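You operate a simulated robot arm through the tools that you are given. There is no shell and no other tool.

Carry out the task below with a simulated two-armed robot. There is one attempt and no reset: what you move stays moved.

Task
Soak the orange-banded bundle from the shelf in the soak trough under the grey weight.
Fine: purple drain lever down, fill to the line by the green lever under the trough, shut it; leave the other controls. Set down upright: what you pick out.

The check looks at the end state, three seconds after you hand in, the way a careful person would. Anything else that was tipped, shoved, dropped, spilled or broken makes it a failure.

Robot
Two 7-joint arms with two-finger parallel grippers on one trunk that stands fixed in place. Base frame: the origin is at the foot of the trunk, x ahead of it, y to its left, z up. Units: cm, degrees, N and s.
The left shoulder is at [7.1, 15.6, 138], the right one opposite. Payload 3.91 kg a hand.
The tool frame of a hand sits at the grasp point between the pads (the TCP): z along the fingers, y along the line on which they close. The tips reach 3 cm beyond it. Largest opening 11 cm; finger width 2, thickness 1; the body of the gripper, 4.8 by 11.2 cm, starts 5.5 cm behind the TCP.
Orientation is that of the tool frame in the base frame, as a unit quaternion [w, x, y, z]. With the fingers straight down and closing along the base's y, the tool's x points along the base's -x, its y along +y and its z along -z.

Tools
- The arms move only by the tool play_rows. It takes "left_steps", "right_steps" or both (then of equal length, played together; a hand with none holds still); each is a list of rows, each a list of 7 numbers: the shift along the base's x, y, z in mm, then the turn, a rotation vector about the base's x, y, z in degrees, then the finger opening in mm, from 0 to 110. In form: [[x, y, z, rx, ry, rz, fingers], ...]. A call has 1 to 20 rows; each row is the pose to reach, as a shift and turn from the pose commanded when the call began. Each row takes 0.2 s and may step no farther than 5 cm and 8.6 degrees from the row before; otherwise, or with a gripper value out of range, the whole call is refused. Where a pose cannot be reached the arm comes as near as it can. A force on the tool above 50 N (or 10 N above the force at the start of the call, whichever is more), or a blocked arm, ends the call early, and 0.2 s more pass. The fingers move at their own pace (about 10.8 cm/s each) and stop on an object; they squeeze with about 38 N. The grip force told is the motor's: it shows also when the fingers shut on nothing. Time passes only in rows, and 0.2 s behind the last, so rows that repeat a pose let the fingers close. The reply holds the time, the measured pose of the TCP, the force on the tool along the base axes, the opening and the grip force, in the units named above and with some noise, with the torque about the TCP (base axes, N m) and any sound that the robot's microphone picked up, and new pictures: "show" is both (left out), scene, wrist or none (wrist: the cameras of the hands that moved).
- Cameras (640 x 400 px; columns grow to the right, rows downward): "scene" is now at [11.41, 6.47, 161.1]; the picture's right is [0.72, -0.70, -0.00], its down [-0.38, -0.39, -0.84] and it looks along [0.59, 0.60, -0.54] (base axes); focal length 230 px, centre (320, 200). "left" rides on the left gripper at [7.2, -1.7, -10.3] in its tool frame; the picture's right is [0.23, 0.97, 0.00], its down [-0.76, 0.18, -0.62] and it looks along [-0.61, 0.14, 0.78] (tool axes); focal length 222 px, centre (320, 200). "right" rides on the right gripper at [7.2, 1.7, -10.3] in its tool frame; the picture's right is [-0.23, 0.97, 0.00], its down [-0.76, -0.18, -0.62] and it looks along [-0.61, -0.14, 0.78] (tool axes); focal length 222 px, centre (320, 200). There is no depth. A picture from a camera that has moved, and an enlarged one, comes with that camera's place and axes in the base frame and with its lens.
- move_column(by): slides the trunk up (or, below 0, down) by that many cm; the arms and the scene camera ride with it, the base frame stays. It gives what a move gives, with no picture.
- turn_head(pan, tilt): turns the head with the scene camera to pan (to the left, within 86 degrees either way) and tilt (down, from -29 to 69), counted from straight ahead of the robot. It gives what a move gives, and a new picture of the scene camera.
- inspect(camera, box): a new picture of the part [left, top, right, bottom] of that camera's present view, enlarged. It takes no simulated time.
- close_job(): hands the job in; it is judged then, once.

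Nothing tells you positions but the pictures and the camera data. Unless the task says otherwise, let go and move clear before handing in.

The tools are called after "Request:" as a command line: name --argument value ..., lists and objects as JSON in quotes. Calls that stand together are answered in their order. play_rows: Moves the arms, as the interface text tells. Its arguments: {"type":"object","properties":{"left_steps":{"type":"array","items":{"type":"array","items":{"type":"number"}}},"right_steps":{"type":"array","items":{"type":"array","items":{"type":"number"}}},"show":{"type":"string","enum":["both","scene","wrist","none"]}},"required":[]} The other tools are called the same way: move_column (by) slides the trunk up or down; turn_head (pan, tilt) turns the head that bears the scene camera; inspect (camera, box) takes an enlarged picture of a part of a camera's view; close_job () hands the job in.

At the start:

```text
time_s: 0.0
left_tool_pos: [47.7, 55.81, 153.92]
left_tool_rot: [-0.001, -0.001, 1.0, 0.0]
left_ft_force: [-0.2, 0.3, -0.4]
left_torque: [0.02, 0.05, -0.03]
left_width: 11.01
left_grasp_force: 0.0
right_tool_pos: [76.45, 4.61, 146.55]
right_tool_rot: [0.0, -0.001, 1.0, 0.0]
right_ft_force: [1.1, 0.1, -0.2]
right_torque: [-0.01, 0.0, -0.02]
right_width: 11.01
right_grasp_force: 0.1
trunk travel left (down, up): [-82.5, 11.5]
head pan, tilt: [45.8, 32.7]
```

scene: 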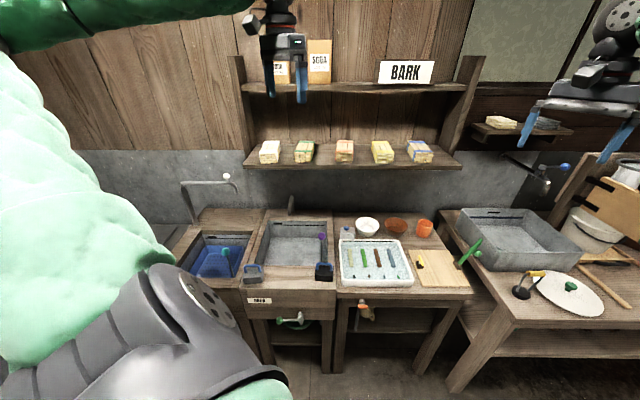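
right: 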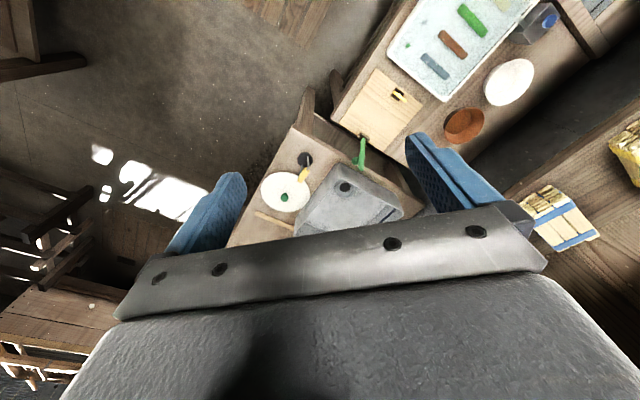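
left: 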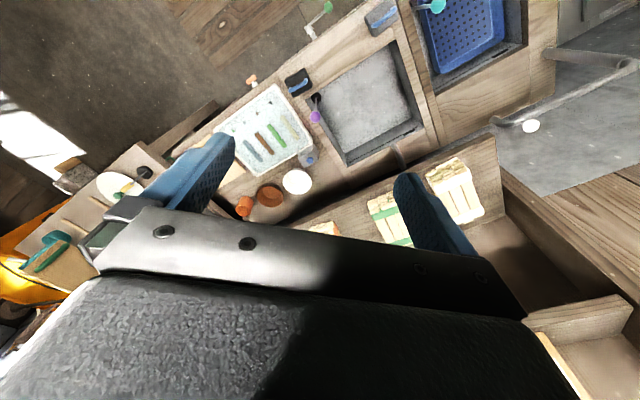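

I see a row of sinks and a shelf of banded bundles in front of the robot's left side. I'll enlarge the important parts before moving anything.

Request:
inspect --camera "scene" --box '[160, 160, 350, 280]'

Request:
inspect --camera "scene" --box '[220, 260, 440, 398]'

Request:
inspect --camera "scene" --box '[230, 40, 480, 196]'

Request:
inspect --camera "scene" --box '[430, 100, 640, 320]'

Request:
inspect --camera "left" --box '[200, 0, 560, 225]'

```text
3.33 times, centred on (255, 220) of scene
camera zoom: at [11.41, 6.47, 161.1], right [0.72, -0.7, 0.0], down [-0.38, -0.39, -0.84], along [0.59, 0.6, -0.54], focal length 765 px, centre (537, 133)
```

zoom: 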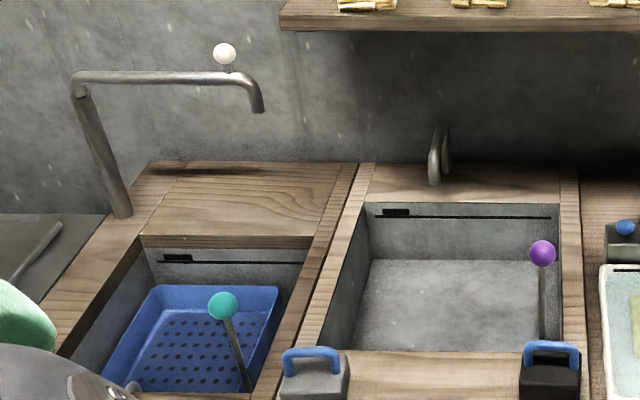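

```text
2.90 times, centred on (330, 329) of scene
camera zoom: at [11.41, 6.47, 161.1], right [0.72, -0.7, 0.0], down [-0.38, -0.39, -0.84], along [0.59, 0.6, -0.54], focal length 665 px, centre (291, -174)
```

zoom: 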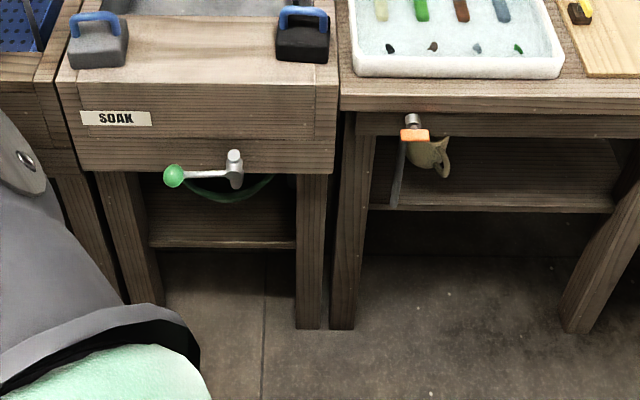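

```text
2.56 times, centred on (355, 118) of scene
camera zoom: at [11.41, 6.47, 161.1], right [0.72, -0.7, 0.0], down [-0.38, -0.39, -0.84], along [0.59, 0.6, -0.54], focal length 588 px, centre (230, 410)
```

zoom: 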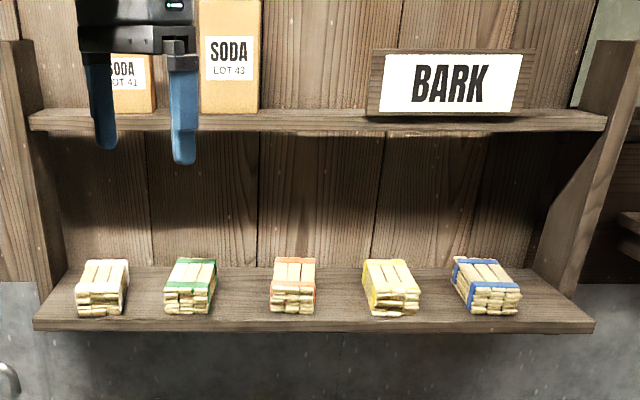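

```text
1.82 times, centred on (535, 210) of scene
camera zoom: at [11.41, 6.47, 161.1], right [0.72, -0.7, 0.0], down [-0.38, -0.39, -0.84], along [0.59, 0.6, -0.54], focal length 417 px, centre (-71, 182)
```

zoom: 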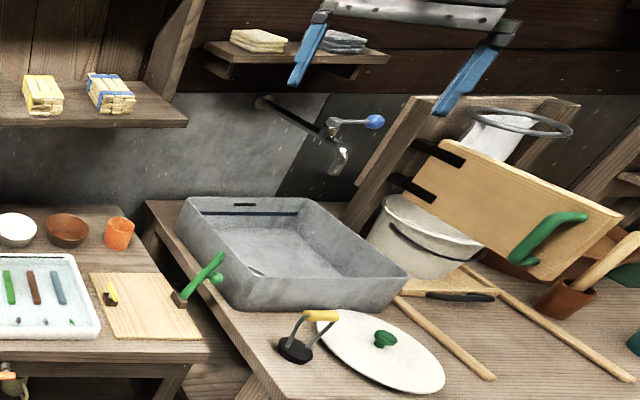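

```text
1.78 times, centred on (380, 112) of left
camera zoom: at [40.42, 54.08, 164.33], right [-0.23, 0.97, 0.0], down [0.76, 0.18, 0.62], along [0.61, 0.14, -0.78], focal length 395 px, centre (213, 356)
```

zoom: 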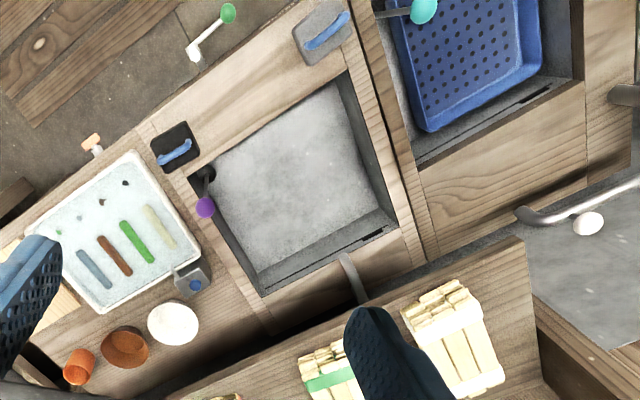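

The SOAK trough is in the middle of the bench, which runs at about 45° to the base. The grey weight is on the left of its front ledge, and the purple lever is at its front-right corner. I'll turn the left hand square to the bench and lower it in front of the trough for a closer look.

Request:
play_rows --left_steps '[[0, 0, -20, 0, 0, 7.5, 110], [0, 0, -60, 0, 0, 15, 110], [0, 0, -100, 0, 0, 22.5, 110], [0, 0, -140, 0, 0, 30, 110], [0, 0, -180, 0, 0, 37.5, 110], [0, 0, -220, 0, 0, 45, 110], [0, 0, -240, 0, 0, 45, 110]]'

```text
time_s: 1.6
left_tool_pos: [47.77, 55.98, 129.99]
left_tool_rot: [0.0, -0.384, 0.923, 0.0]
left_ft_force: [0.2, -0.3, 0.1]
left_torque: [0.01, -0.02, 0.01]
left_width: 10.98
left_grasp_force: 0.0
right_tool_pos: [76.48, 4.64, 146.55]
right_tool_rot: [0.0, -0.002, 1.0, 0.0]
right_ft_force: [0.4, -0.5, -0.4]
right_torque: [0.01, 0.0, 0.01]
right_width: 11.0
right_grasp_force: 0.1
trunk travel left (down, up): [-82.5, 11.5]
head pan, tilt: [45.8, 32.7]
camera scene: at [11.45, 6.51, 161.1], right [0.72, -0.7, 0.0], down [-0.38, -0.39, -0.84], along [0.59, 0.6, -0.54], focal length 230 px, centre (320, 200)
camera left: at [43.8, 49.58, 140.35], right [-0.85, 0.53, 0.0], down [0.41, 0.67, 0.62], along [0.33, 0.53, -0.78], focal length 222 px, centre (320, 200)
```

scene: 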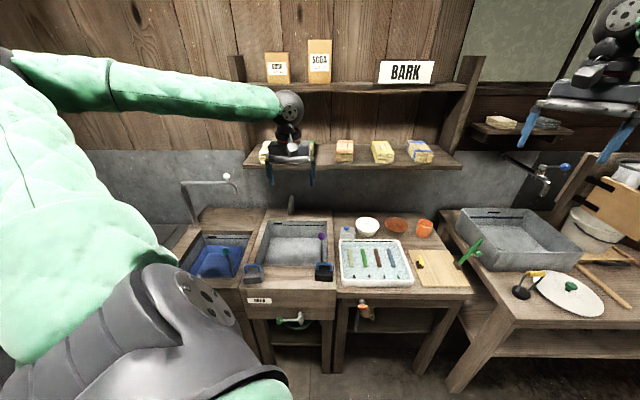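
left: 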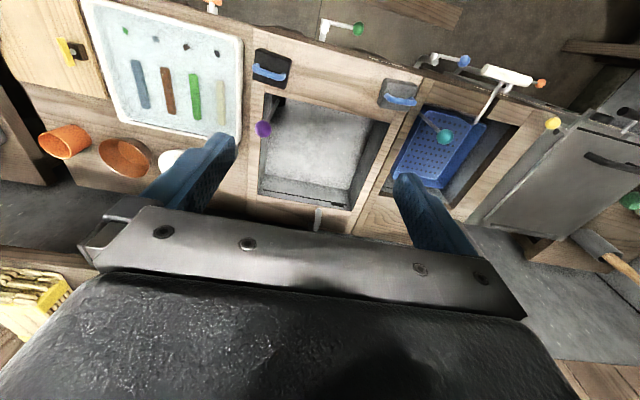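

Request:
inspect --camera "left" --box '[230, 0, 470, 150]'

Request:
inspect --camera "left" --box '[240, 70, 400, 230]'

Request:
inspect --camera "scene" --box '[240, 290, 340, 350]'

```text
2.67 times, centred on (350, 75) of left
camera zoom: at [43.8, 49.58, 140.35], right [-0.85, 0.53, 0.0], down [0.41, 0.67, 0.62], along [0.33, 0.53, -0.78], focal length 592 px, centre (240, 533)
```

zoom: 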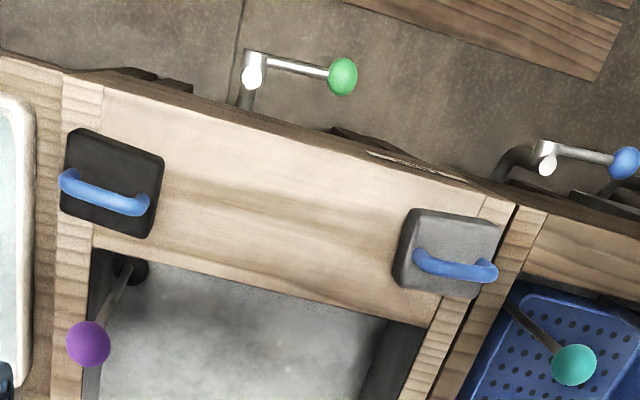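

```text
2.50 times, centred on (320, 150) of left
camera zoom: at [43.8, 49.58, 140.35], right [-0.85, 0.53, 0.0], down [0.41, 0.67, 0.62], along [0.33, 0.53, -0.78], focal length 555 px, centre (320, 325)
```

zoom: 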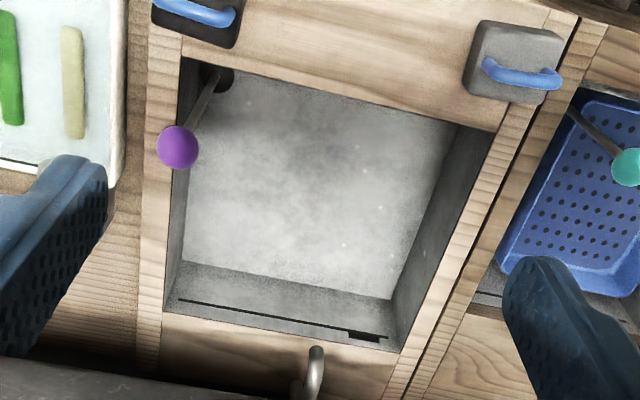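

```text
6.40 times, centred on (290, 320) of scene
camera zoom: at [11.45, 6.51, 161.1], right [0.72, -0.7, 0.0], down [-0.38, -0.39, -0.84], along [0.59, 0.6, -0.54], focal length 1469 px, centre (512, -568)
```

zoom: 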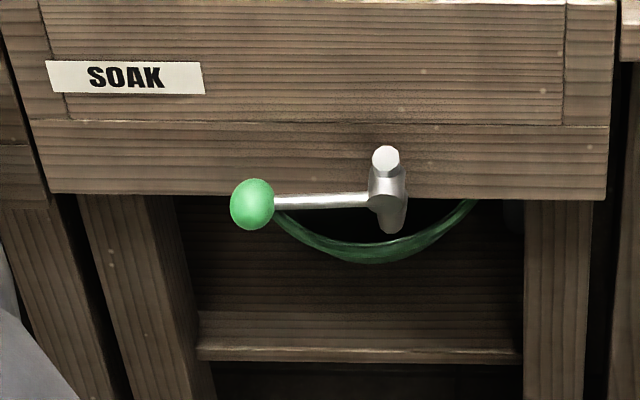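

The purple lever's base sits low in the front-right corner, with the floor at about z 70, the rim at about 82.5 and the knob at about (62, 57.5, 97.4). I'll bring the left camera closer to see how the lever pivots.

Request:
play_rows --left_steps '[[5, 15, -45, 0, 0, 0, 110], [10, 30, -85, 0, 0, 0, 110], [15, 45, -125, 0, 0, 0, 110], [20, 60, -165, 0, 0, 0, 110], [26, 75, -205, 0, 0, 0, 110], [31, 90, -245, 0, 0, 0, 110]]'

```text
time_s: 3.0
left_tool_pos: [50.81, 64.88, 105.32]
left_tool_rot: [0.0, -0.383, 0.924, 0.0]
left_ft_force: [0.2, -0.2, 0.0]
left_torque: [-0.03, 0.0, 0.0]
left_width: 11.0
left_grasp_force: 0.1
right_tool_pos: [76.43, 4.78, 146.53]
right_tool_rot: [-0.001, -0.001, 1.0, 0.0]
right_ft_force: [0.3, 0.1, -0.1]
right_torque: [0.0, -0.01, -0.01]
right_width: 11.0
right_grasp_force: 0.2
trunk travel left (down, up): [-82.5, 11.5]
head pan, tilt: [45.8, 32.7]
camera scene: at [11.47, 6.58, 161.1], right [0.72, -0.7, 0.0], down [-0.38, -0.39, -0.84], along [0.59, 0.6, -0.54], focal length 230 px, centre (320, 200)
camera left: at [46.76, 58.57, 115.66], right [-0.85, 0.53, 0.0], down [0.41, 0.66, 0.62], along [0.33, 0.53, -0.78], focal length 222 px, centre (320, 200)
```

scene: 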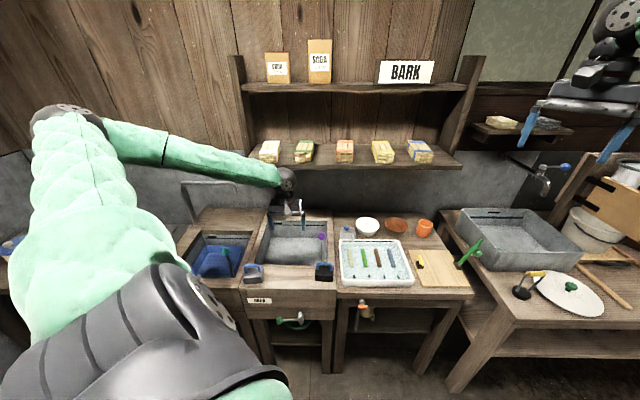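
left: 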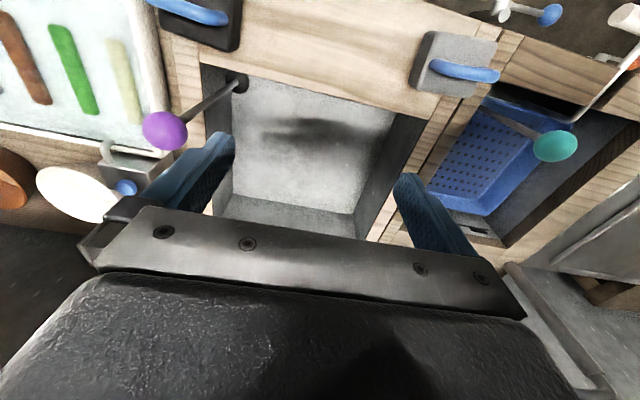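

Request:
inspect --camera "left" --box '[120, 50, 300, 170]'

Request:
inspect --camera "left" --box '[390, 0, 530, 100]'

Request:
inspect --camera "scene" --box '[240, 205, 350, 285]'

```text
3.33 times, centred on (210, 110) of left
camera zoom: at [46.76, 58.57, 115.66], right [-0.85, 0.53, 0.0], down [0.41, 0.66, 0.62], along [0.33, 0.53, -0.78], focal length 740 px, centre (687, 500)
```

zoom: 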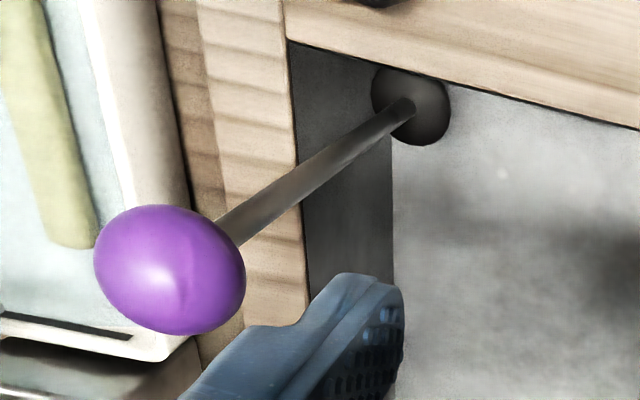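

```text
4.00 times, centred on (460, 50) of left
camera zoom: at [46.76, 58.57, 115.66], right [-0.85, 0.53, 0.0], down [0.41, 0.66, 0.62], along [0.33, 0.53, -0.78], focal length 888 px, centre (-240, 800)
```

zoom: 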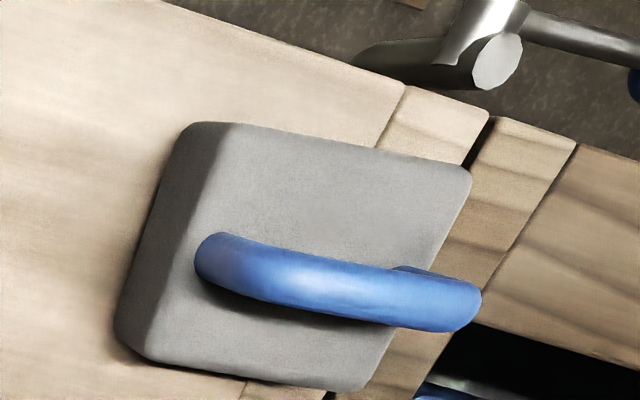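

```text
5.00 times, centred on (295, 245) of scene
camera zoom: at [11.47, 6.58, 161.1], right [0.72, -0.7, 0.0], down [-0.38, -0.39, -0.84], along [0.59, 0.6, -0.54], focal length 1148 px, centre (445, -25)
```

zoom: 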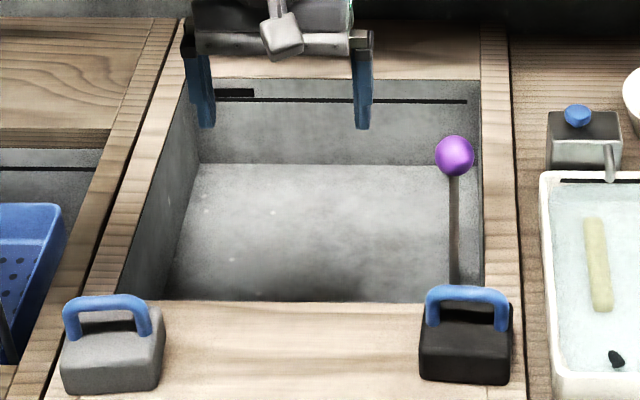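

The lever stands vertical, with its pivot ball at about (62.4, 57.8, 74) and its knob 23 cm above. I'll close the fingers, set them behind the knob on the robot side, and push gently away to find the hinge direction.

Request:
play_rows --left_steps '[[10, -20, 30, 0, 0, 0, 50], [25, -50, 45, 0, 0, 0, 0], [45, -85, 45, 0, 0, 0, 0], [66, -120, 45, 0, 0, 0, 0], [66, -120, 10, 0, 0, 0, 0], [66, -120, -30, 0, 0, 0, 0], [66, -120, -78, 0, 0, 0, 0]]'

```text
time_s: 4.6
left_tool_pos: [57.42, 52.89, 97.54]
left_tool_rot: [-0.001, -0.383, 0.924, 0.0]
left_ft_force: [-0.8, 0.9, 1.1]
left_torque: [-0.03, -0.02, -0.01]
left_width: 0.0
left_grasp_force: 37.9
right_tool_pos: [76.48, 4.79, 146.51]
right_tool_rot: [-0.002, -0.001, 1.0, 0.001]
right_ft_force: [0.0, -0.6, 0.0]
right_torque: [-0.02, 0.01, 0.01]
right_width: 10.99
right_grasp_force: 0.1
trunk travel left (down, up): [-82.5, 11.5]
head pan, tilt: [45.8, 32.7]
camera scene: at [11.54, 6.54, 161.1], right [0.72, -0.7, 0.0], down [-0.38, -0.39, -0.84], along [0.59, 0.6, -0.54], focal length 230 px, centre (320, 200)
camera left: at [53.54, 46.48, 107.86], right [-0.85, 0.53, 0.0], down [0.41, 0.66, 0.62], along [0.33, 0.53, -0.78], focal length 222 px, centre (320, 200)
```

scene: 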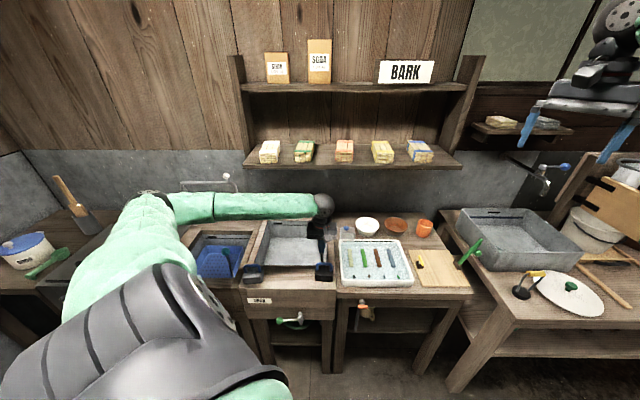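
left: 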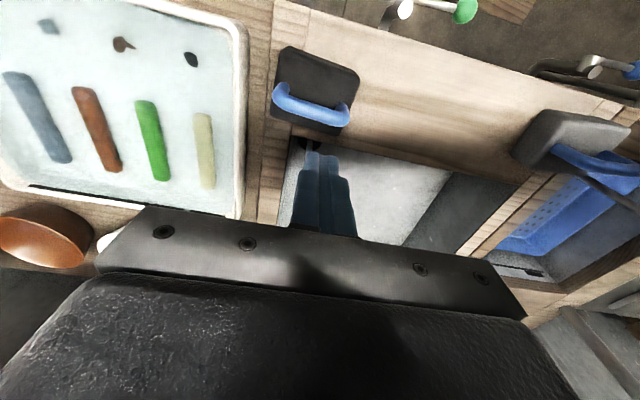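

Request:
play_rows --left_steps '[[14, 14, 0, 0, 0, 0, 0], [25, 25, 0, 0, 0, 0, 0], [32, 32, 0, 0, 0, 0, 0], [37, 37, 0, 0, 0, 0, 0], [42, 42, 0, 0, 0, 0, 0]]'

```text
time_s: 5.7
left_tool_pos: [60.64, 55.97, 97.32]
left_tool_rot: [-0.009, -0.379, 0.925, -0.001]
left_ft_force: [-29.1, -16.1, 2.2]
left_torque: [-0.44, 0.04, 0.16]
left_width: 0.01
left_grasp_force: 37.4
right_tool_pos: [76.41, 4.53, 146.72]
right_tool_rot: [0.001, -0.002, 1.0, 0.0]
right_ft_force: [0.6, 1.2, -1.3]
right_torque: [-0.02, 0.05, -0.01]
right_width: 11.0
right_grasp_force: 0.0
trunk travel left (down, up): [-82.5, 11.5]
head pan, tilt: [45.8, 32.7]
stopped in row 5 (left hand): the force on the tool passed its limit at 57 N (the readings are from after the stop); the commanded pose is now the measured one
camera scene: at [11.32, 6.4, 161.12], right [0.72, -0.7, 0.0], down [-0.38, -0.39, -0.84], along [0.59, 0.6, -0.54], focal length 230 px, centre (320, 200)
camera left: at [56.74, 49.54, 107.75], right [-0.85, 0.53, 0.01], down [0.43, 0.67, 0.61], along [0.32, 0.52, -0.79], focal length 222 px, centre (320, 200)
```

scene: 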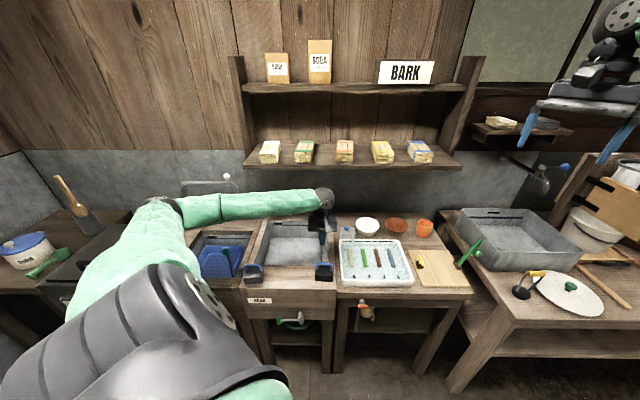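
left: 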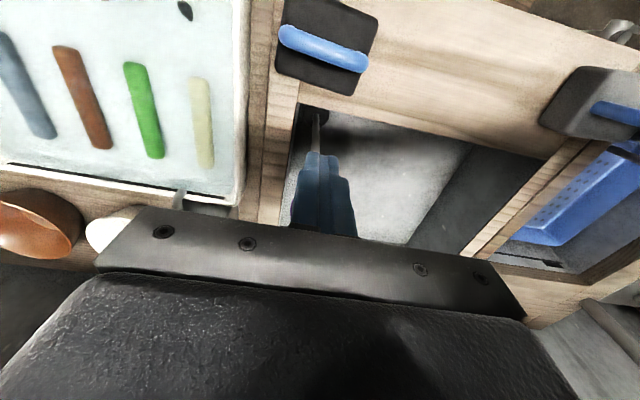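

The lever is rigid away from the robot (+d along the bench depth), so it must swing along the bench, down to the left into the trough. I'll move the fingers round to its right side.

Request:
play_rows --left_steps '[[-24, -25, 0, 0, 0, 0, 0], [-7, -42, 0, 0, 0, 0, 0], [11, -59, 0, 0, 0, 0, 0], [32, -38, 0, 0, 0, 0, 0], [53, -17, 0, 0, 0, 0, 0], [53, -17, 0, 0, 0, 0, 0]]'

```text
time_s: 7.1
left_tool_pos: [66.22, 54.29, 97.43]
left_tool_rot: [-0.005, -0.381, 0.925, -0.002]
left_ft_force: [0.2, -0.2, -0.5]
left_torque: [0.04, -0.05, 0.0]
left_width: 0.0
left_grasp_force: 37.5
right_tool_pos: [76.48, 4.63, 146.65]
right_tool_rot: [0.0, -0.001, 1.0, 0.0]
right_ft_force: [-0.2, -0.5, -0.5]
right_torque: [0.0, -0.01, 0.0]
right_width: 11.0
right_grasp_force: 0.0
trunk travel left (down, up): [-82.5, 11.5]
head pan, tilt: [45.8, 32.7]
camera scene: at [11.39, 6.45, 161.1], right [0.72, -0.7, 0.0], down [-0.38, -0.39, -0.84], along [0.59, 0.6, -0.54], focal length 230 px, centre (320, 200)
camera left: at [62.35, 48.03, 107.77], right [-0.85, 0.53, 0.0], down [0.42, 0.67, 0.62], along [0.32, 0.52, -0.79], focal length 222 px, centre (320, 200)
```

scene: 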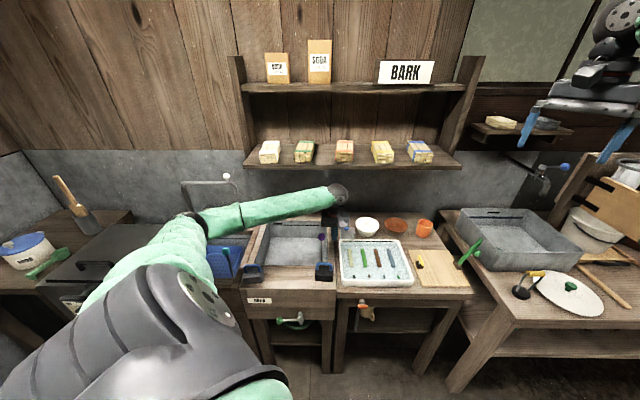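
left: 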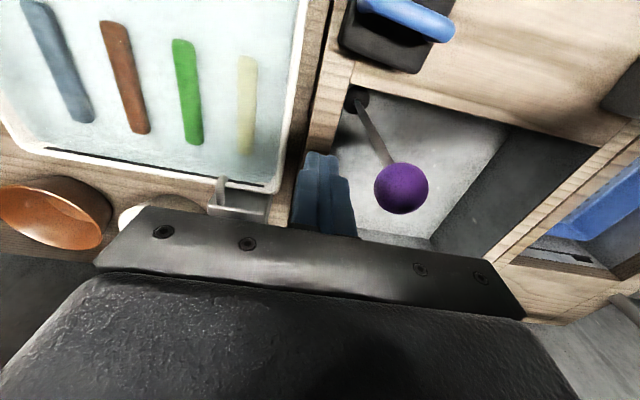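

Request:
play_rows --left_steps '[[-14, 14, 0, 0, 0, 0, 0], [-21, 21, 0, 0, 0, 0, 0], [-28, 28, 0, 0, 0, 0, 0], [-35, 35, 0, 0, 0, 0, 0], [-42, 42, 0, 0, 0, 0, 0], [-50, 50, -5, 0, 0, 0, 0]]'

```text
time_s: 7.8
left_tool_pos: [64.33, 56.28, 97.68]
left_tool_rot: [0.001, -0.38, 0.925, -0.009]
left_ft_force: [49.1, -30.6, 0.8]
left_torque: [-0.11, -0.3, 0.02]
left_width: 0.0
left_grasp_force: 36.8
right_tool_pos: [76.77, 4.49, 146.43]
right_tool_rot: [-0.001, -0.001, 1.0, 0.001]
right_ft_force: [0.3, 1.0, 0.3]
right_torque: [0.0, 0.01, 0.0]
right_width: 10.98
right_grasp_force: 0.1
trunk travel left (down, up): [-82.5, 11.5]
head pan, tilt: [45.8, 32.7]
stopped in row 3 (left hand): the force on the tool passed its limit at 63 N (the readings are from after the stop); the commanded pose is now the measured one
camera scene: at [11.92, 6.14, 161.08], right [0.71, -0.7, 0.0], down [-0.38, -0.39, -0.84], along [0.59, 0.6, -0.54], focal length 230 px, centre (320, 200)
camera left: at [60.26, 50.03, 108.02], right [-0.85, 0.53, -0.01], down [0.41, 0.67, 0.62], along [0.34, 0.51, -0.79], focal length 222 px, centre (320, 200)
```

scene: 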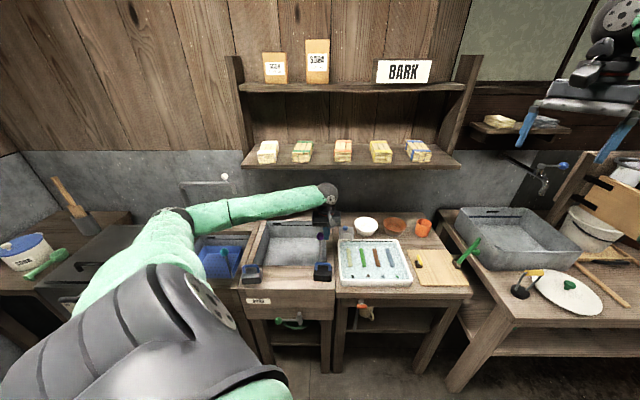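
left: 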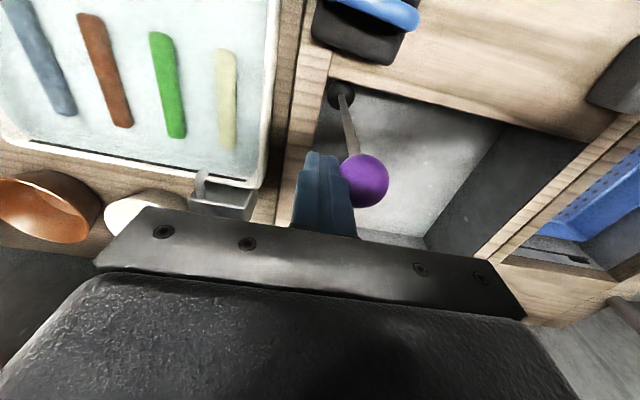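

Pushing to the left is blocked too, so the lever may be a push-down plunger rod. I'll back off, go above the knob and press down gently.

Request:
play_rows --left_steps '[[18, -18, 0, 0, 0, 0, 0], [18, -18, 40, 0, 0, 0, 0], [18, -18, 80, 0, 0, 0, 0], [-10, 6, 80, 0, 0, 0, 0], [-23, 13, 80, 0, 0, 0, 0], [-23, 13, 60, 0, 0, 0, 0], [-23, 13, 60, 0, 0, 0, 0]]'

```text
time_s: 9.4
left_tool_pos: [61.49, 58.22, 103.43]
left_tool_rot: [-0.002, -0.38, 0.925, -0.006]
left_ft_force: [-0.5, 0.1, 0.1]
left_torque: [0.01, -0.02, 0.02]
left_width: 0.0
left_grasp_force: 37.4
right_tool_pos: [76.34, 4.93, 146.59]
right_tool_rot: [0.0, -0.001, 1.0, 0.0]
right_ft_force: [-0.6, 0.9, 0.3]
right_torque: [0.01, -0.02, 0.01]
right_width: 11.0
right_grasp_force: 0.0
trunk travel left (down, up): [-82.5, 11.5]
head pan, tilt: [45.8, 32.7]
camera scene: at [11.34, 6.54, 161.11], right [0.72, -0.7, 0.0], down [-0.38, -0.39, -0.84], along [0.59, 0.6, -0.54], focal length 230 px, centre (320, 200)
camera left: at [57.45, 51.97, 113.96], right [-0.85, 0.53, -0.01], down [0.41, 0.67, 0.62], along [0.33, 0.52, -0.79], focal length 222 px, centre (320, 200)
```

scene: 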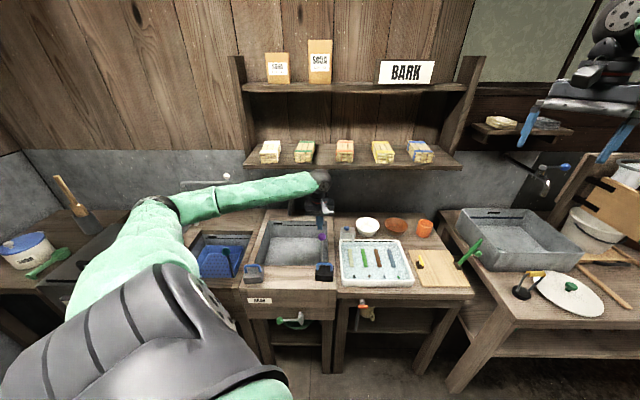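
left: 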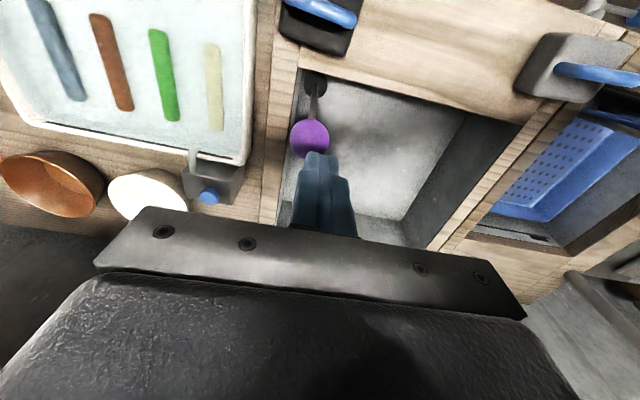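

Request:
play_rows --left_steps '[[4, -8, 0, 0, 0, 0, 0], [4, -8, -8, 0, 0, 0, 0], [4, -8, -14, 0, 0, 0, 0], [4, -8, -19, 0, 0, 0, 0], [4, -8, -24, 0, 0, 0, 0], [4, -8, -29, 0, 0, 0, 0]]'

```text
time_s: 10.8
left_tool_pos: [61.95, 57.19, 100.69]
left_tool_rot: [-0.001, -0.38, 0.925, -0.006]
left_ft_force: [-1.3, 1.6, 2.1]
left_torque: [0.03, 0.01, 0.04]
left_width: 0.0
left_grasp_force: 38.2
right_tool_pos: [76.37, 4.69, 146.54]
right_tool_rot: [0.0, -0.001, 1.0, 0.0]
right_ft_force: [-0.2, 0.0, 0.4]
right_torque: [0.01, 0.0, -0.01]
right_width: 10.97
right_grasp_force: 0.1
trunk travel left (down, up): [-82.5, 11.5]
head pan, tilt: [45.8, 32.7]
camera scene: at [11.42, 6.44, 161.11], right [0.72, -0.7, 0.0], down [-0.38, -0.39, -0.84], along [0.59, 0.6, -0.54], focal length 230 px, centre (320, 200)
camera left: at [57.9, 51.0, 111.06], right [-0.85, 0.53, -0.01], down [0.41, 0.67, 0.62], along [0.33, 0.52, -0.79], focal length 222 px, centre (320, 200)
```

scene: 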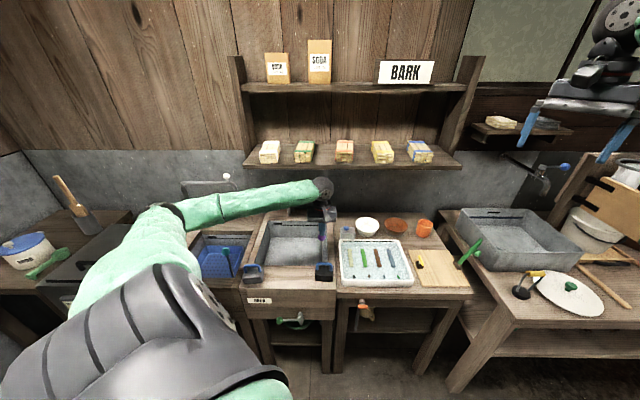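
left: 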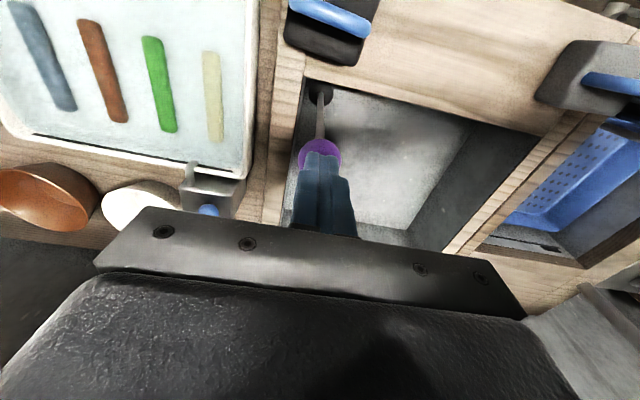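

Request:
play_rows --left_steps '[[0, 0, -5, 0, 0, 0, 0], [0, 0, -10, 0, 0, 0, 0], [0, 0, -15, 0, 0, 0, 0], [0, 0, -20, 0, 0, 0, 0], [0, 0, -25, 0, 0, 0, 0], [0, 0, -30, 0, 0, 0, 0]]'

```text
time_s: 12.2
left_tool_pos: [61.92, 57.22, 97.63]
left_tool_rot: [-0.002, -0.38, 0.925, -0.006]
left_ft_force: [-0.2, 0.1, 0.2]
left_torque: [0.02, 0.03, -0.03]
left_width: 0.02
left_grasp_force: 38.2
right_tool_pos: [76.34, 4.62, 146.61]
right_tool_rot: [0.0, -0.001, 1.0, 0.0]
right_ft_force: [0.3, 0.0, 0.0]
right_torque: [0.0, -0.01, -0.03]
right_width: 11.0
right_grasp_force: 0.0
trunk travel left (down, up): [-82.5, 11.5]
head pan, tilt: [45.8, 32.7]
camera scene: at [11.44, 6.47, 161.1], right [0.72, -0.7, 0.0], down [-0.38, -0.39, -0.84], along [0.59, 0.6, -0.54], focal length 230 px, centre (320, 200)
camera left: at [57.95, 50.95, 107.98], right [-0.85, 0.53, -0.01], down [0.42, 0.67, 0.62], along [0.33, 0.52, -0.79], focal length 222 px, centre (320, 200)
```

scene: 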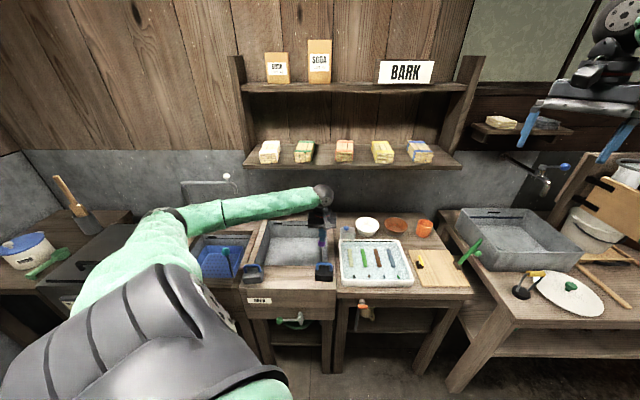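
left: 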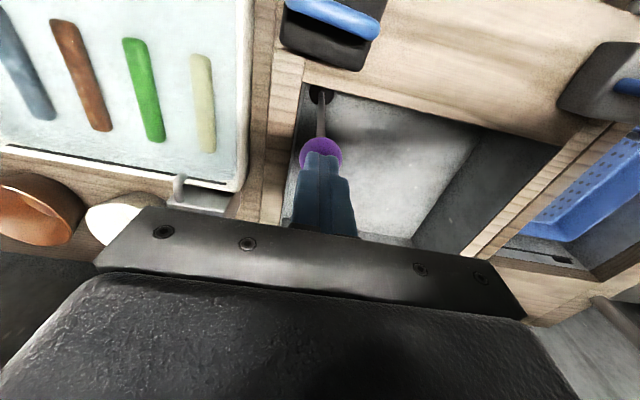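

The knob is following the fingertips down with almost no force, so it is a plunger. I'll keep pressing until it bottoms out.

Request:
play_rows --left_steps '[[0, 0, -6, 0, 0, 0, 0], [0, 0, -12, 0, 0, 0, 0], [0, 0, -18, 0, 0, 0, 0], [0, 0, -24, 0, 0, 0, 0], [0, 0, -30, 0, 0, 0, 0], [0, 0, -36, 0, 0, 0, 0], [0, 0, -42, 0, 0, 0, 0], [0, 0, -48, 0, 0, 0, 0]]'

```text
time_s: 13.0
left_tool_pos: [61.91, 57.29, 97.06]
left_tool_rot: [0.003, -0.38, 0.925, -0.005]
left_ft_force: [-20.2, -9.9, 33.5]
left_torque: [-0.07, 0.46, 0.01]
left_width: 0.0
left_grasp_force: 37.6
right_tool_pos: [76.04, 4.48, 146.67]
right_tool_rot: [0.0, -0.002, 1.0, 0.001]
right_ft_force: [0.6, 0.3, -0.4]
right_torque: [-0.04, -0.01, 0.02]
right_width: 10.98
right_grasp_force: 0.1
trunk travel left (down, up): [-82.5, 11.5]
head pan, tilt: [45.8, 32.7]
stopped in row 3 (left hand): the force on the tool passed its limit at 57 N (the readings are from after the stop); the commanded pose is now the measured one
camera scene: at [11.06, 6.25, 161.16], right [0.72, -0.7, 0.0], down [-0.38, -0.39, -0.84], along [0.59, 0.6, -0.54], focal length 230 px, centre (320, 200)
camera left: at [57.81, 50.91, 107.5], right [-0.85, 0.53, -0.01], down [0.41, 0.67, 0.62], along [0.34, 0.52, -0.78], focal length 222 px, centre (320, 200)
```

scene: 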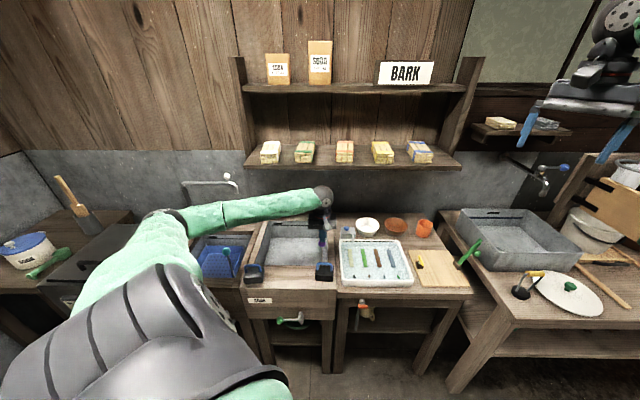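
left: 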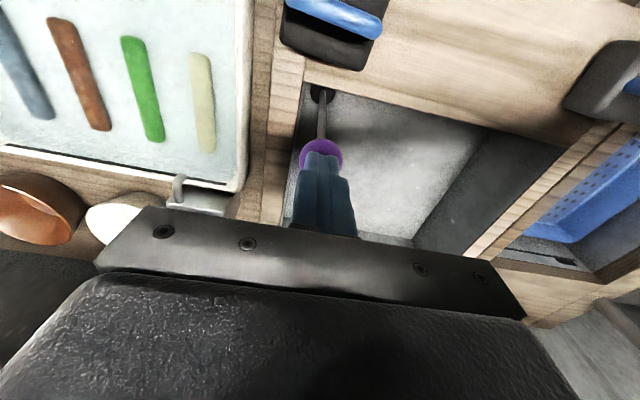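

Request:
play_rows --left_steps '[[0, 0, 20, 0, 0, 0, 0], [0, 0, 60, 0, 0, 0, 0], [0, 0, 100, 0, 0, 0, 0], [-15, 15, 120, 0, 0, 0, 0], [-45, 45, 120, 0, 0, 0, 0], [-75, 75, 120, 0, 0, 0, 0], [-95, 95, 100, 0, 0, 0, 0], [-95, 95, 80, 0, 0, 0, 0]]'

Request:
inspect --camera "left" --box '[120, 50, 300, 170]'

Request:
inspect --camera "scene" --box '[240, 205, 350, 285]'

```text
time_s: 14.8
left_tool_pos: [52.49, 67.1, 104.42]
left_tool_rot: [0.002, -0.381, 0.925, -0.006]
left_ft_force: [0.9, 0.1, -0.7]
left_torque: [0.01, -0.01, 0.02]
left_width: 0.0
left_grasp_force: 38.1
right_tool_pos: [76.35, 5.01, 146.43]
right_tool_rot: [0.0, -0.002, 1.0, -0.001]
right_ft_force: [0.1, 0.7, -0.2]
right_torque: [-0.05, 0.01, 0.01]
right_width: 10.99
right_grasp_force: 0.1
trunk travel left (down, up): [-82.5, 11.5]
head pan, tilt: [45.8, 32.7]
camera scene: at [11.47, 6.72, 161.09], right [0.72, -0.7, 0.0], down [-0.38, -0.39, -0.84], along [0.59, 0.6, -0.54], focal length 230 px, centre (320, 200)
camera left: at [48.5, 60.76, 114.84], right [-0.85, 0.53, -0.01], down [0.41, 0.67, 0.62], along [0.34, 0.52, -0.78], focal length 222 px, centre (320, 200)
```

scene: 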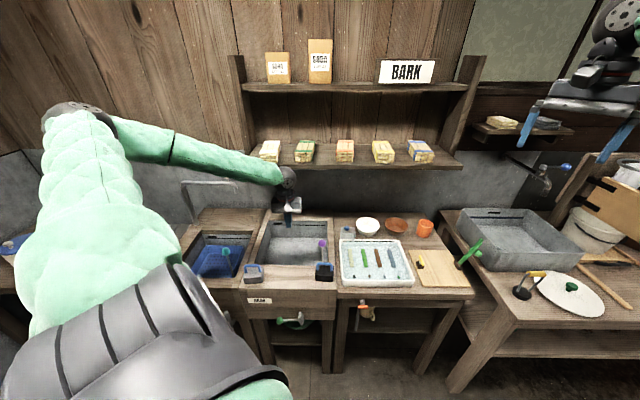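
left: 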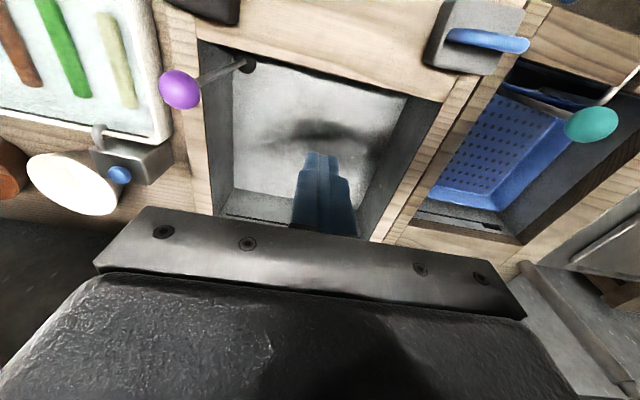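

```text
3.33 times, centred on (210, 110) of left
camera zoom: at [48.5, 60.76, 114.84], right [-0.85, 0.53, -0.01], down [0.41, 0.67, 0.62], along [0.34, 0.52, -0.78], focal length 740 px, centre (687, 500)
```

zoom: 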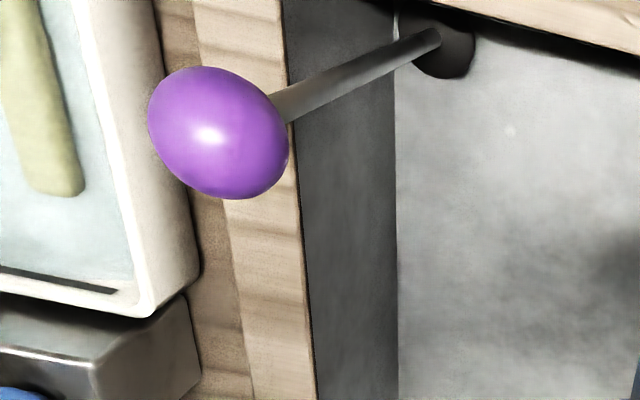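

```text
5.00 times, centred on (295, 245) of scene
camera zoom: at [11.47, 6.72, 161.09], right [0.72, -0.7, 0.0], down [-0.38, -0.39, -0.84], along [0.59, 0.6, -0.54], focal length 1148 px, centre (445, -25)
```

zoom: 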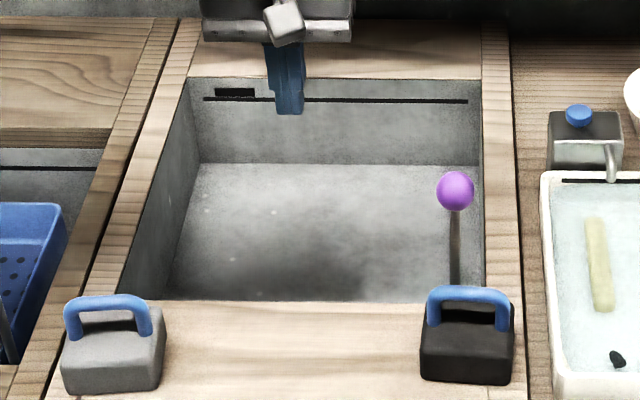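

The knob dropped about 4 cm and hit a stop, so the drain is down, and the black weight hasn't moved. Next is the orange bundle on the shelf, at about (82, 65, 125). I'll retreat, rise and pitch the hand 45° forward in front of it.

Request:
play_rows --left_steps '[[-20, -30, 25, 0, 0, 0, 30], [-30, -60, 60, 0, 0, 0, 110], [-25, -90, 95, 0, 0, 0, 110], [-10, -117, 130, 5.3, -5.3, 0, 110], [6, -143, 165, 10.6, -10.6, 0, 110], [22, -169, 200, 15.9, -15.9, 0, 110], [38, -195, 235, 21.2, -21.2, 0, 110], [54, -221, 270, 26.5, -26.5, 0, 110], [69, -247, 306, 31.8, -31.8, 0, 110], [69, -247, 306, 31.8, -31.8, 0, 110]]'

```text
time_s: 17.2
left_tool_pos: [59.0, 41.93, 130.9]
left_tool_rot: [0.318, -0.343, 0.87, 0.157]
left_ft_force: [-0.1, -0.2, 0.3]
left_torque: [0.0, -0.02, -0.01]
left_width: 11.0
left_grasp_force: 0.0
right_tool_pos: [76.33, 4.39, 146.6]
right_tool_rot: [-0.001, -0.002, 1.0, 0.001]
right_ft_force: [0.1, -0.2, -0.8]
right_torque: [0.0, 0.0, -0.04]
right_width: 11.01
right_grasp_force: 0.1
trunk travel left (down, up): [-82.5, 11.5]
head pan, tilt: [45.8, 32.7]
stopped in row 10 (left hand): the arm was blocked; the commanded pose is now the measured one
camera scene: at [11.38, 6.25, 161.1], right [0.72, -0.7, 0.0], down [-0.38, -0.39, -0.84], along [0.59, 0.6, -0.54], focal length 230 px, centre (320, 200)
camera left: at [51.5, 31.99, 133.69], right [-0.81, 0.58, -0.1], down [0.03, 0.2, 0.98], along [0.59, 0.79, -0.18], focal length 222 px, centre (320, 200)
```

scene: 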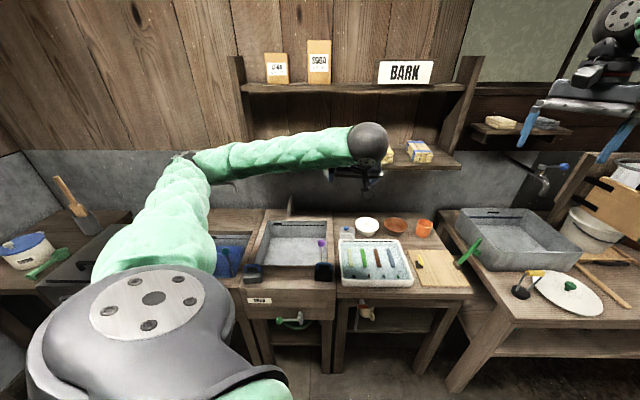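
left: 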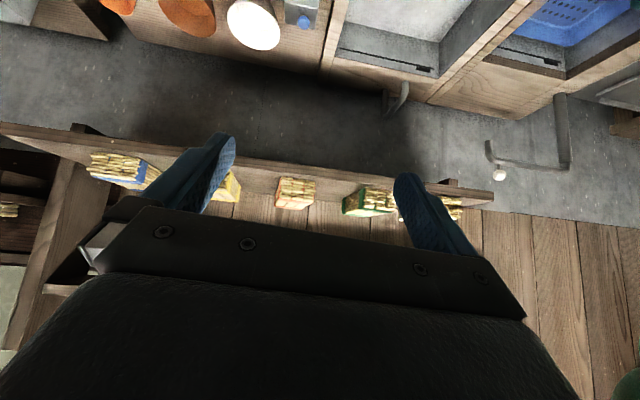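

Request:
inspect --camera "left" --box '[220, 140, 400, 240]'

Request:
inspect --camera "scene" --box '[320, 80, 470, 200]'

```text
3.56 times, centred on (310, 190) of left
camera zoom: at [51.5, 31.99, 133.69], right [-0.81, 0.58, -0.1], down [0.03, 0.2, 0.98], along [0.59, 0.79, -0.18], focal length 790 px, centre (356, 236)
```

zoom: 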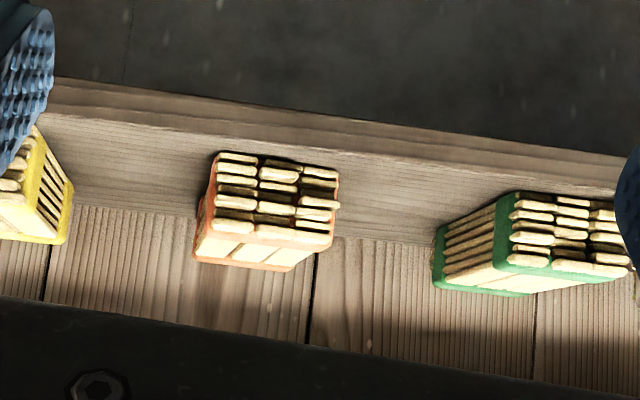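

```text
3.33 times, centred on (395, 140) of scene
camera zoom: at [11.38, 6.25, 161.1], right [0.72, -0.7, 0.0], down [-0.38, -0.39, -0.84], along [0.59, 0.6, -0.54], focal length 765 px, centre (70, 400)
```

zoom: 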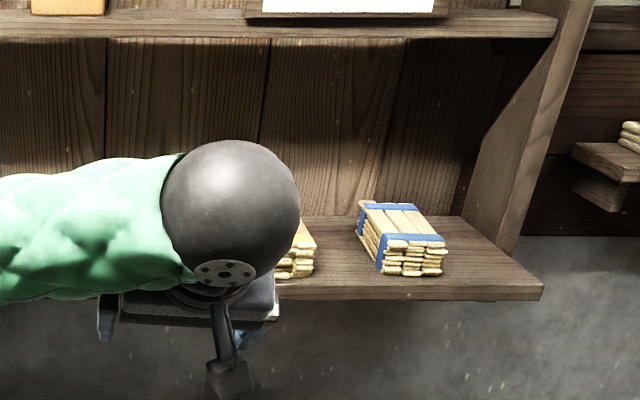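

The bundle's front-bottom centre is at about (80.9, 63.4, 122.5). It is about 7 cm wide and 4.2 cm tall, and its front face is 8 cm behind the shelf edge. I'll move the hand out to a pre-grasp point and correct the tilt to exactly 45°.

Request:
play_rows --left_steps '[[28, 28, 4, 0, 0, 0, 110], [56, 56, 8, 0, 0, 0, 110], [85, 84, 12, 0, -1.5, 0.2, 110], [113, 111, 16, 0, -3, 0.4, 110], [142, 139, 20, 0.2, -4.8, 0.7, 110], [170, 166, 24, 0.2, -4.8, 0.7, 110], [198, 193, 27, 0.2, -4.8, 0.7, 110], [198, 193, 27, 0.2, -4.8, 0.7, 110]]'

```text
time_s: 19.0
left_tool_pos: [78.65, 61.28, 133.52]
left_tool_rot: [0.355, -0.354, 0.853, 0.147]
left_ft_force: [-0.1, 0.3, -0.3]
left_torque: [-0.03, 0.01, 0.0]
left_width: 10.97
left_grasp_force: 0.1
right_tool_pos: [76.36, 4.73, 146.51]
right_tool_rot: [0.001, 0.0, 1.0, 0.0]
right_ft_force: [0.1, -0.5, 0.8]
right_torque: [-0.02, 0.0, -0.01]
right_width: 10.99
right_grasp_force: 0.0
trunk travel left (down, up): [-82.5, 11.5]
head pan, tilt: [45.8, 32.7]
camera scene: at [11.35, 6.44, 161.11], right [0.72, -0.7, 0.0], down [-0.38, -0.39, -0.84], along [0.59, 0.6, -0.54], focal length 230 px, centre (320, 200)
camera left: at [71.07, 51.26, 135.7], right [-0.8, 0.57, -0.16], down [-0.06, 0.2, 0.98], along [0.59, 0.79, -0.12], focal length 222 px, centre (320, 200)
```

scene: 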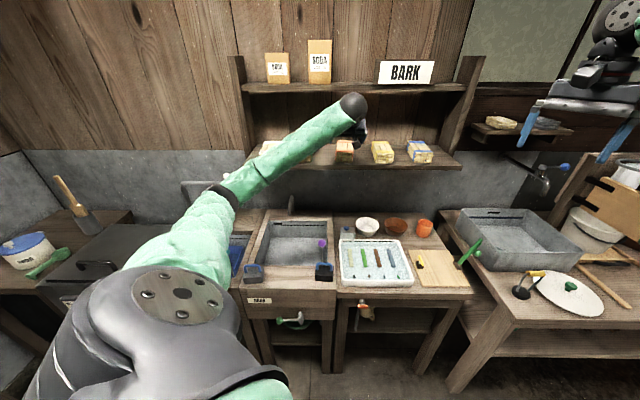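
left: 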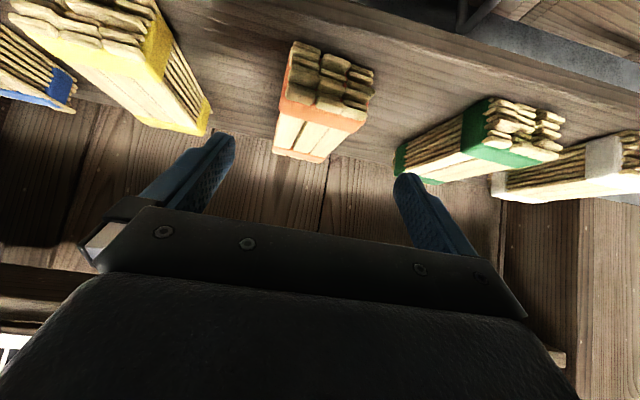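

Request:
play_rows --left_steps '[[12, 11, -14, 0, 0, -1.5, 110], [24, 22, -28, 0, 0, -3, 110], [36, 33, -42, 0, 0, -4, 110], [48, 44, -56, 0, 0, -4, 110], [57, 51, -68, 0, 0, -4, 110], [64, 57, -77, 0, 0, -4, 110], [64, 57, -77, 0, 0, -4, 110]]'

```text
time_s: 20.6
left_tool_pos: [85.17, 67.16, 125.87]
left_tool_rot: [0.359, -0.324, 0.865, 0.134]
left_ft_force: [0.0, 0.3, -0.4]
left_torque: [-0.01, -0.01, 0.0]
left_width: 11.02
left_grasp_force: 0.1
right_tool_pos: [76.45, 4.59, 146.6]
right_tool_rot: [0.0, -0.001, 1.0, -0.001]
right_ft_force: [-0.2, 0.2, 0.5]
right_torque: [-0.02, -0.02, -0.01]
right_width: 11.0
right_grasp_force: 0.1
trunk travel left (down, up): [-82.5, 11.5]
head pan, tilt: [45.8, 32.7]
camera scene: at [11.42, 6.47, 161.1], right [0.72, -0.7, 0.0], down [-0.38, -0.39, -0.84], along [0.59, 0.6, -0.54], focal length 230 px, centre (320, 200)
camera left: at [76.91, 57.63, 128.03], right [-0.76, 0.63, -0.16], down [-0.04, 0.2, 0.98], along [0.65, 0.75, -0.12], focal length 222 px, centre (320, 200)
```

scene: 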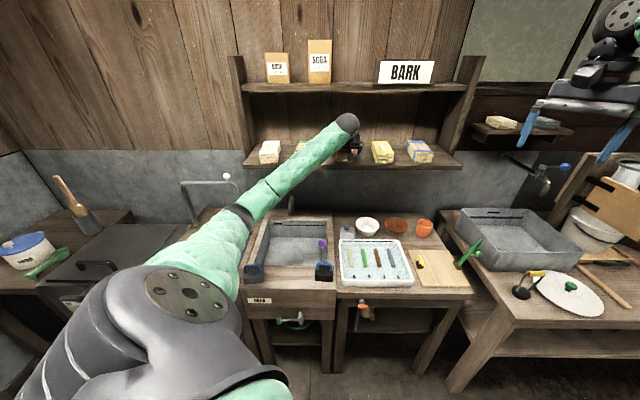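
left: 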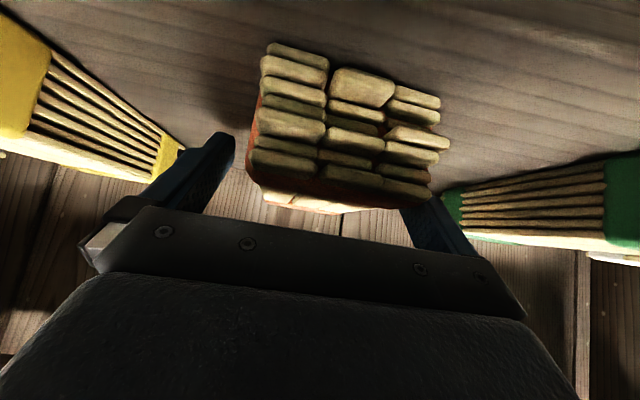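

Request:
play_rows --left_steps '[[0, 0, 0, 0, 0, 0, 85], [0, 0, 0, 0, 0, 0, 70], [0, 0, 0, 0, 0, 0, 55], [0, 0, 0, 0, 0, 0, 40], [0, 0, 0, 0, 0, 0, 30], [0, 0, 0, 0, 0, 0, 30]]' --show "wrist"

```text
time_s: 22.0
left_tool_pos: [85.11, 67.1, 125.9]
left_tool_rot: [0.358, -0.324, 0.866, 0.133]
left_ft_force: [0.4, -0.7, -0.5]
left_torque: [0.06, -0.12, -0.01]
left_width: 6.95
left_grasp_force: 37.9
right_tool_pos: [76.48, 4.71, 146.56]
right_tool_rot: [0.001, -0.001, 1.0, 0.001]
right_ft_force: [0.0, 1.0, -0.4]
right_torque: [0.0, 0.01, 0.0]
right_width: 11.02
right_grasp_force: 0.1
trunk travel left (down, up): [-82.5, 11.5]
head pan, tilt: [45.8, 32.7]
camera left: at [76.92, 57.6, 128.02], right [-0.76, 0.63, -0.16], down [-0.04, 0.2, 0.98], along [0.65, 0.75, -0.12], focal length 222 px, centre (320, 200)
```

left: 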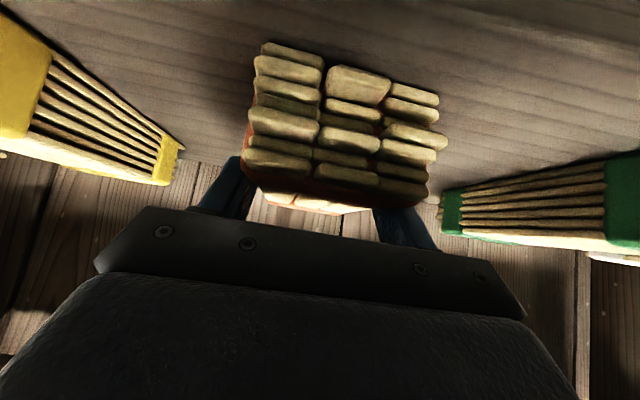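

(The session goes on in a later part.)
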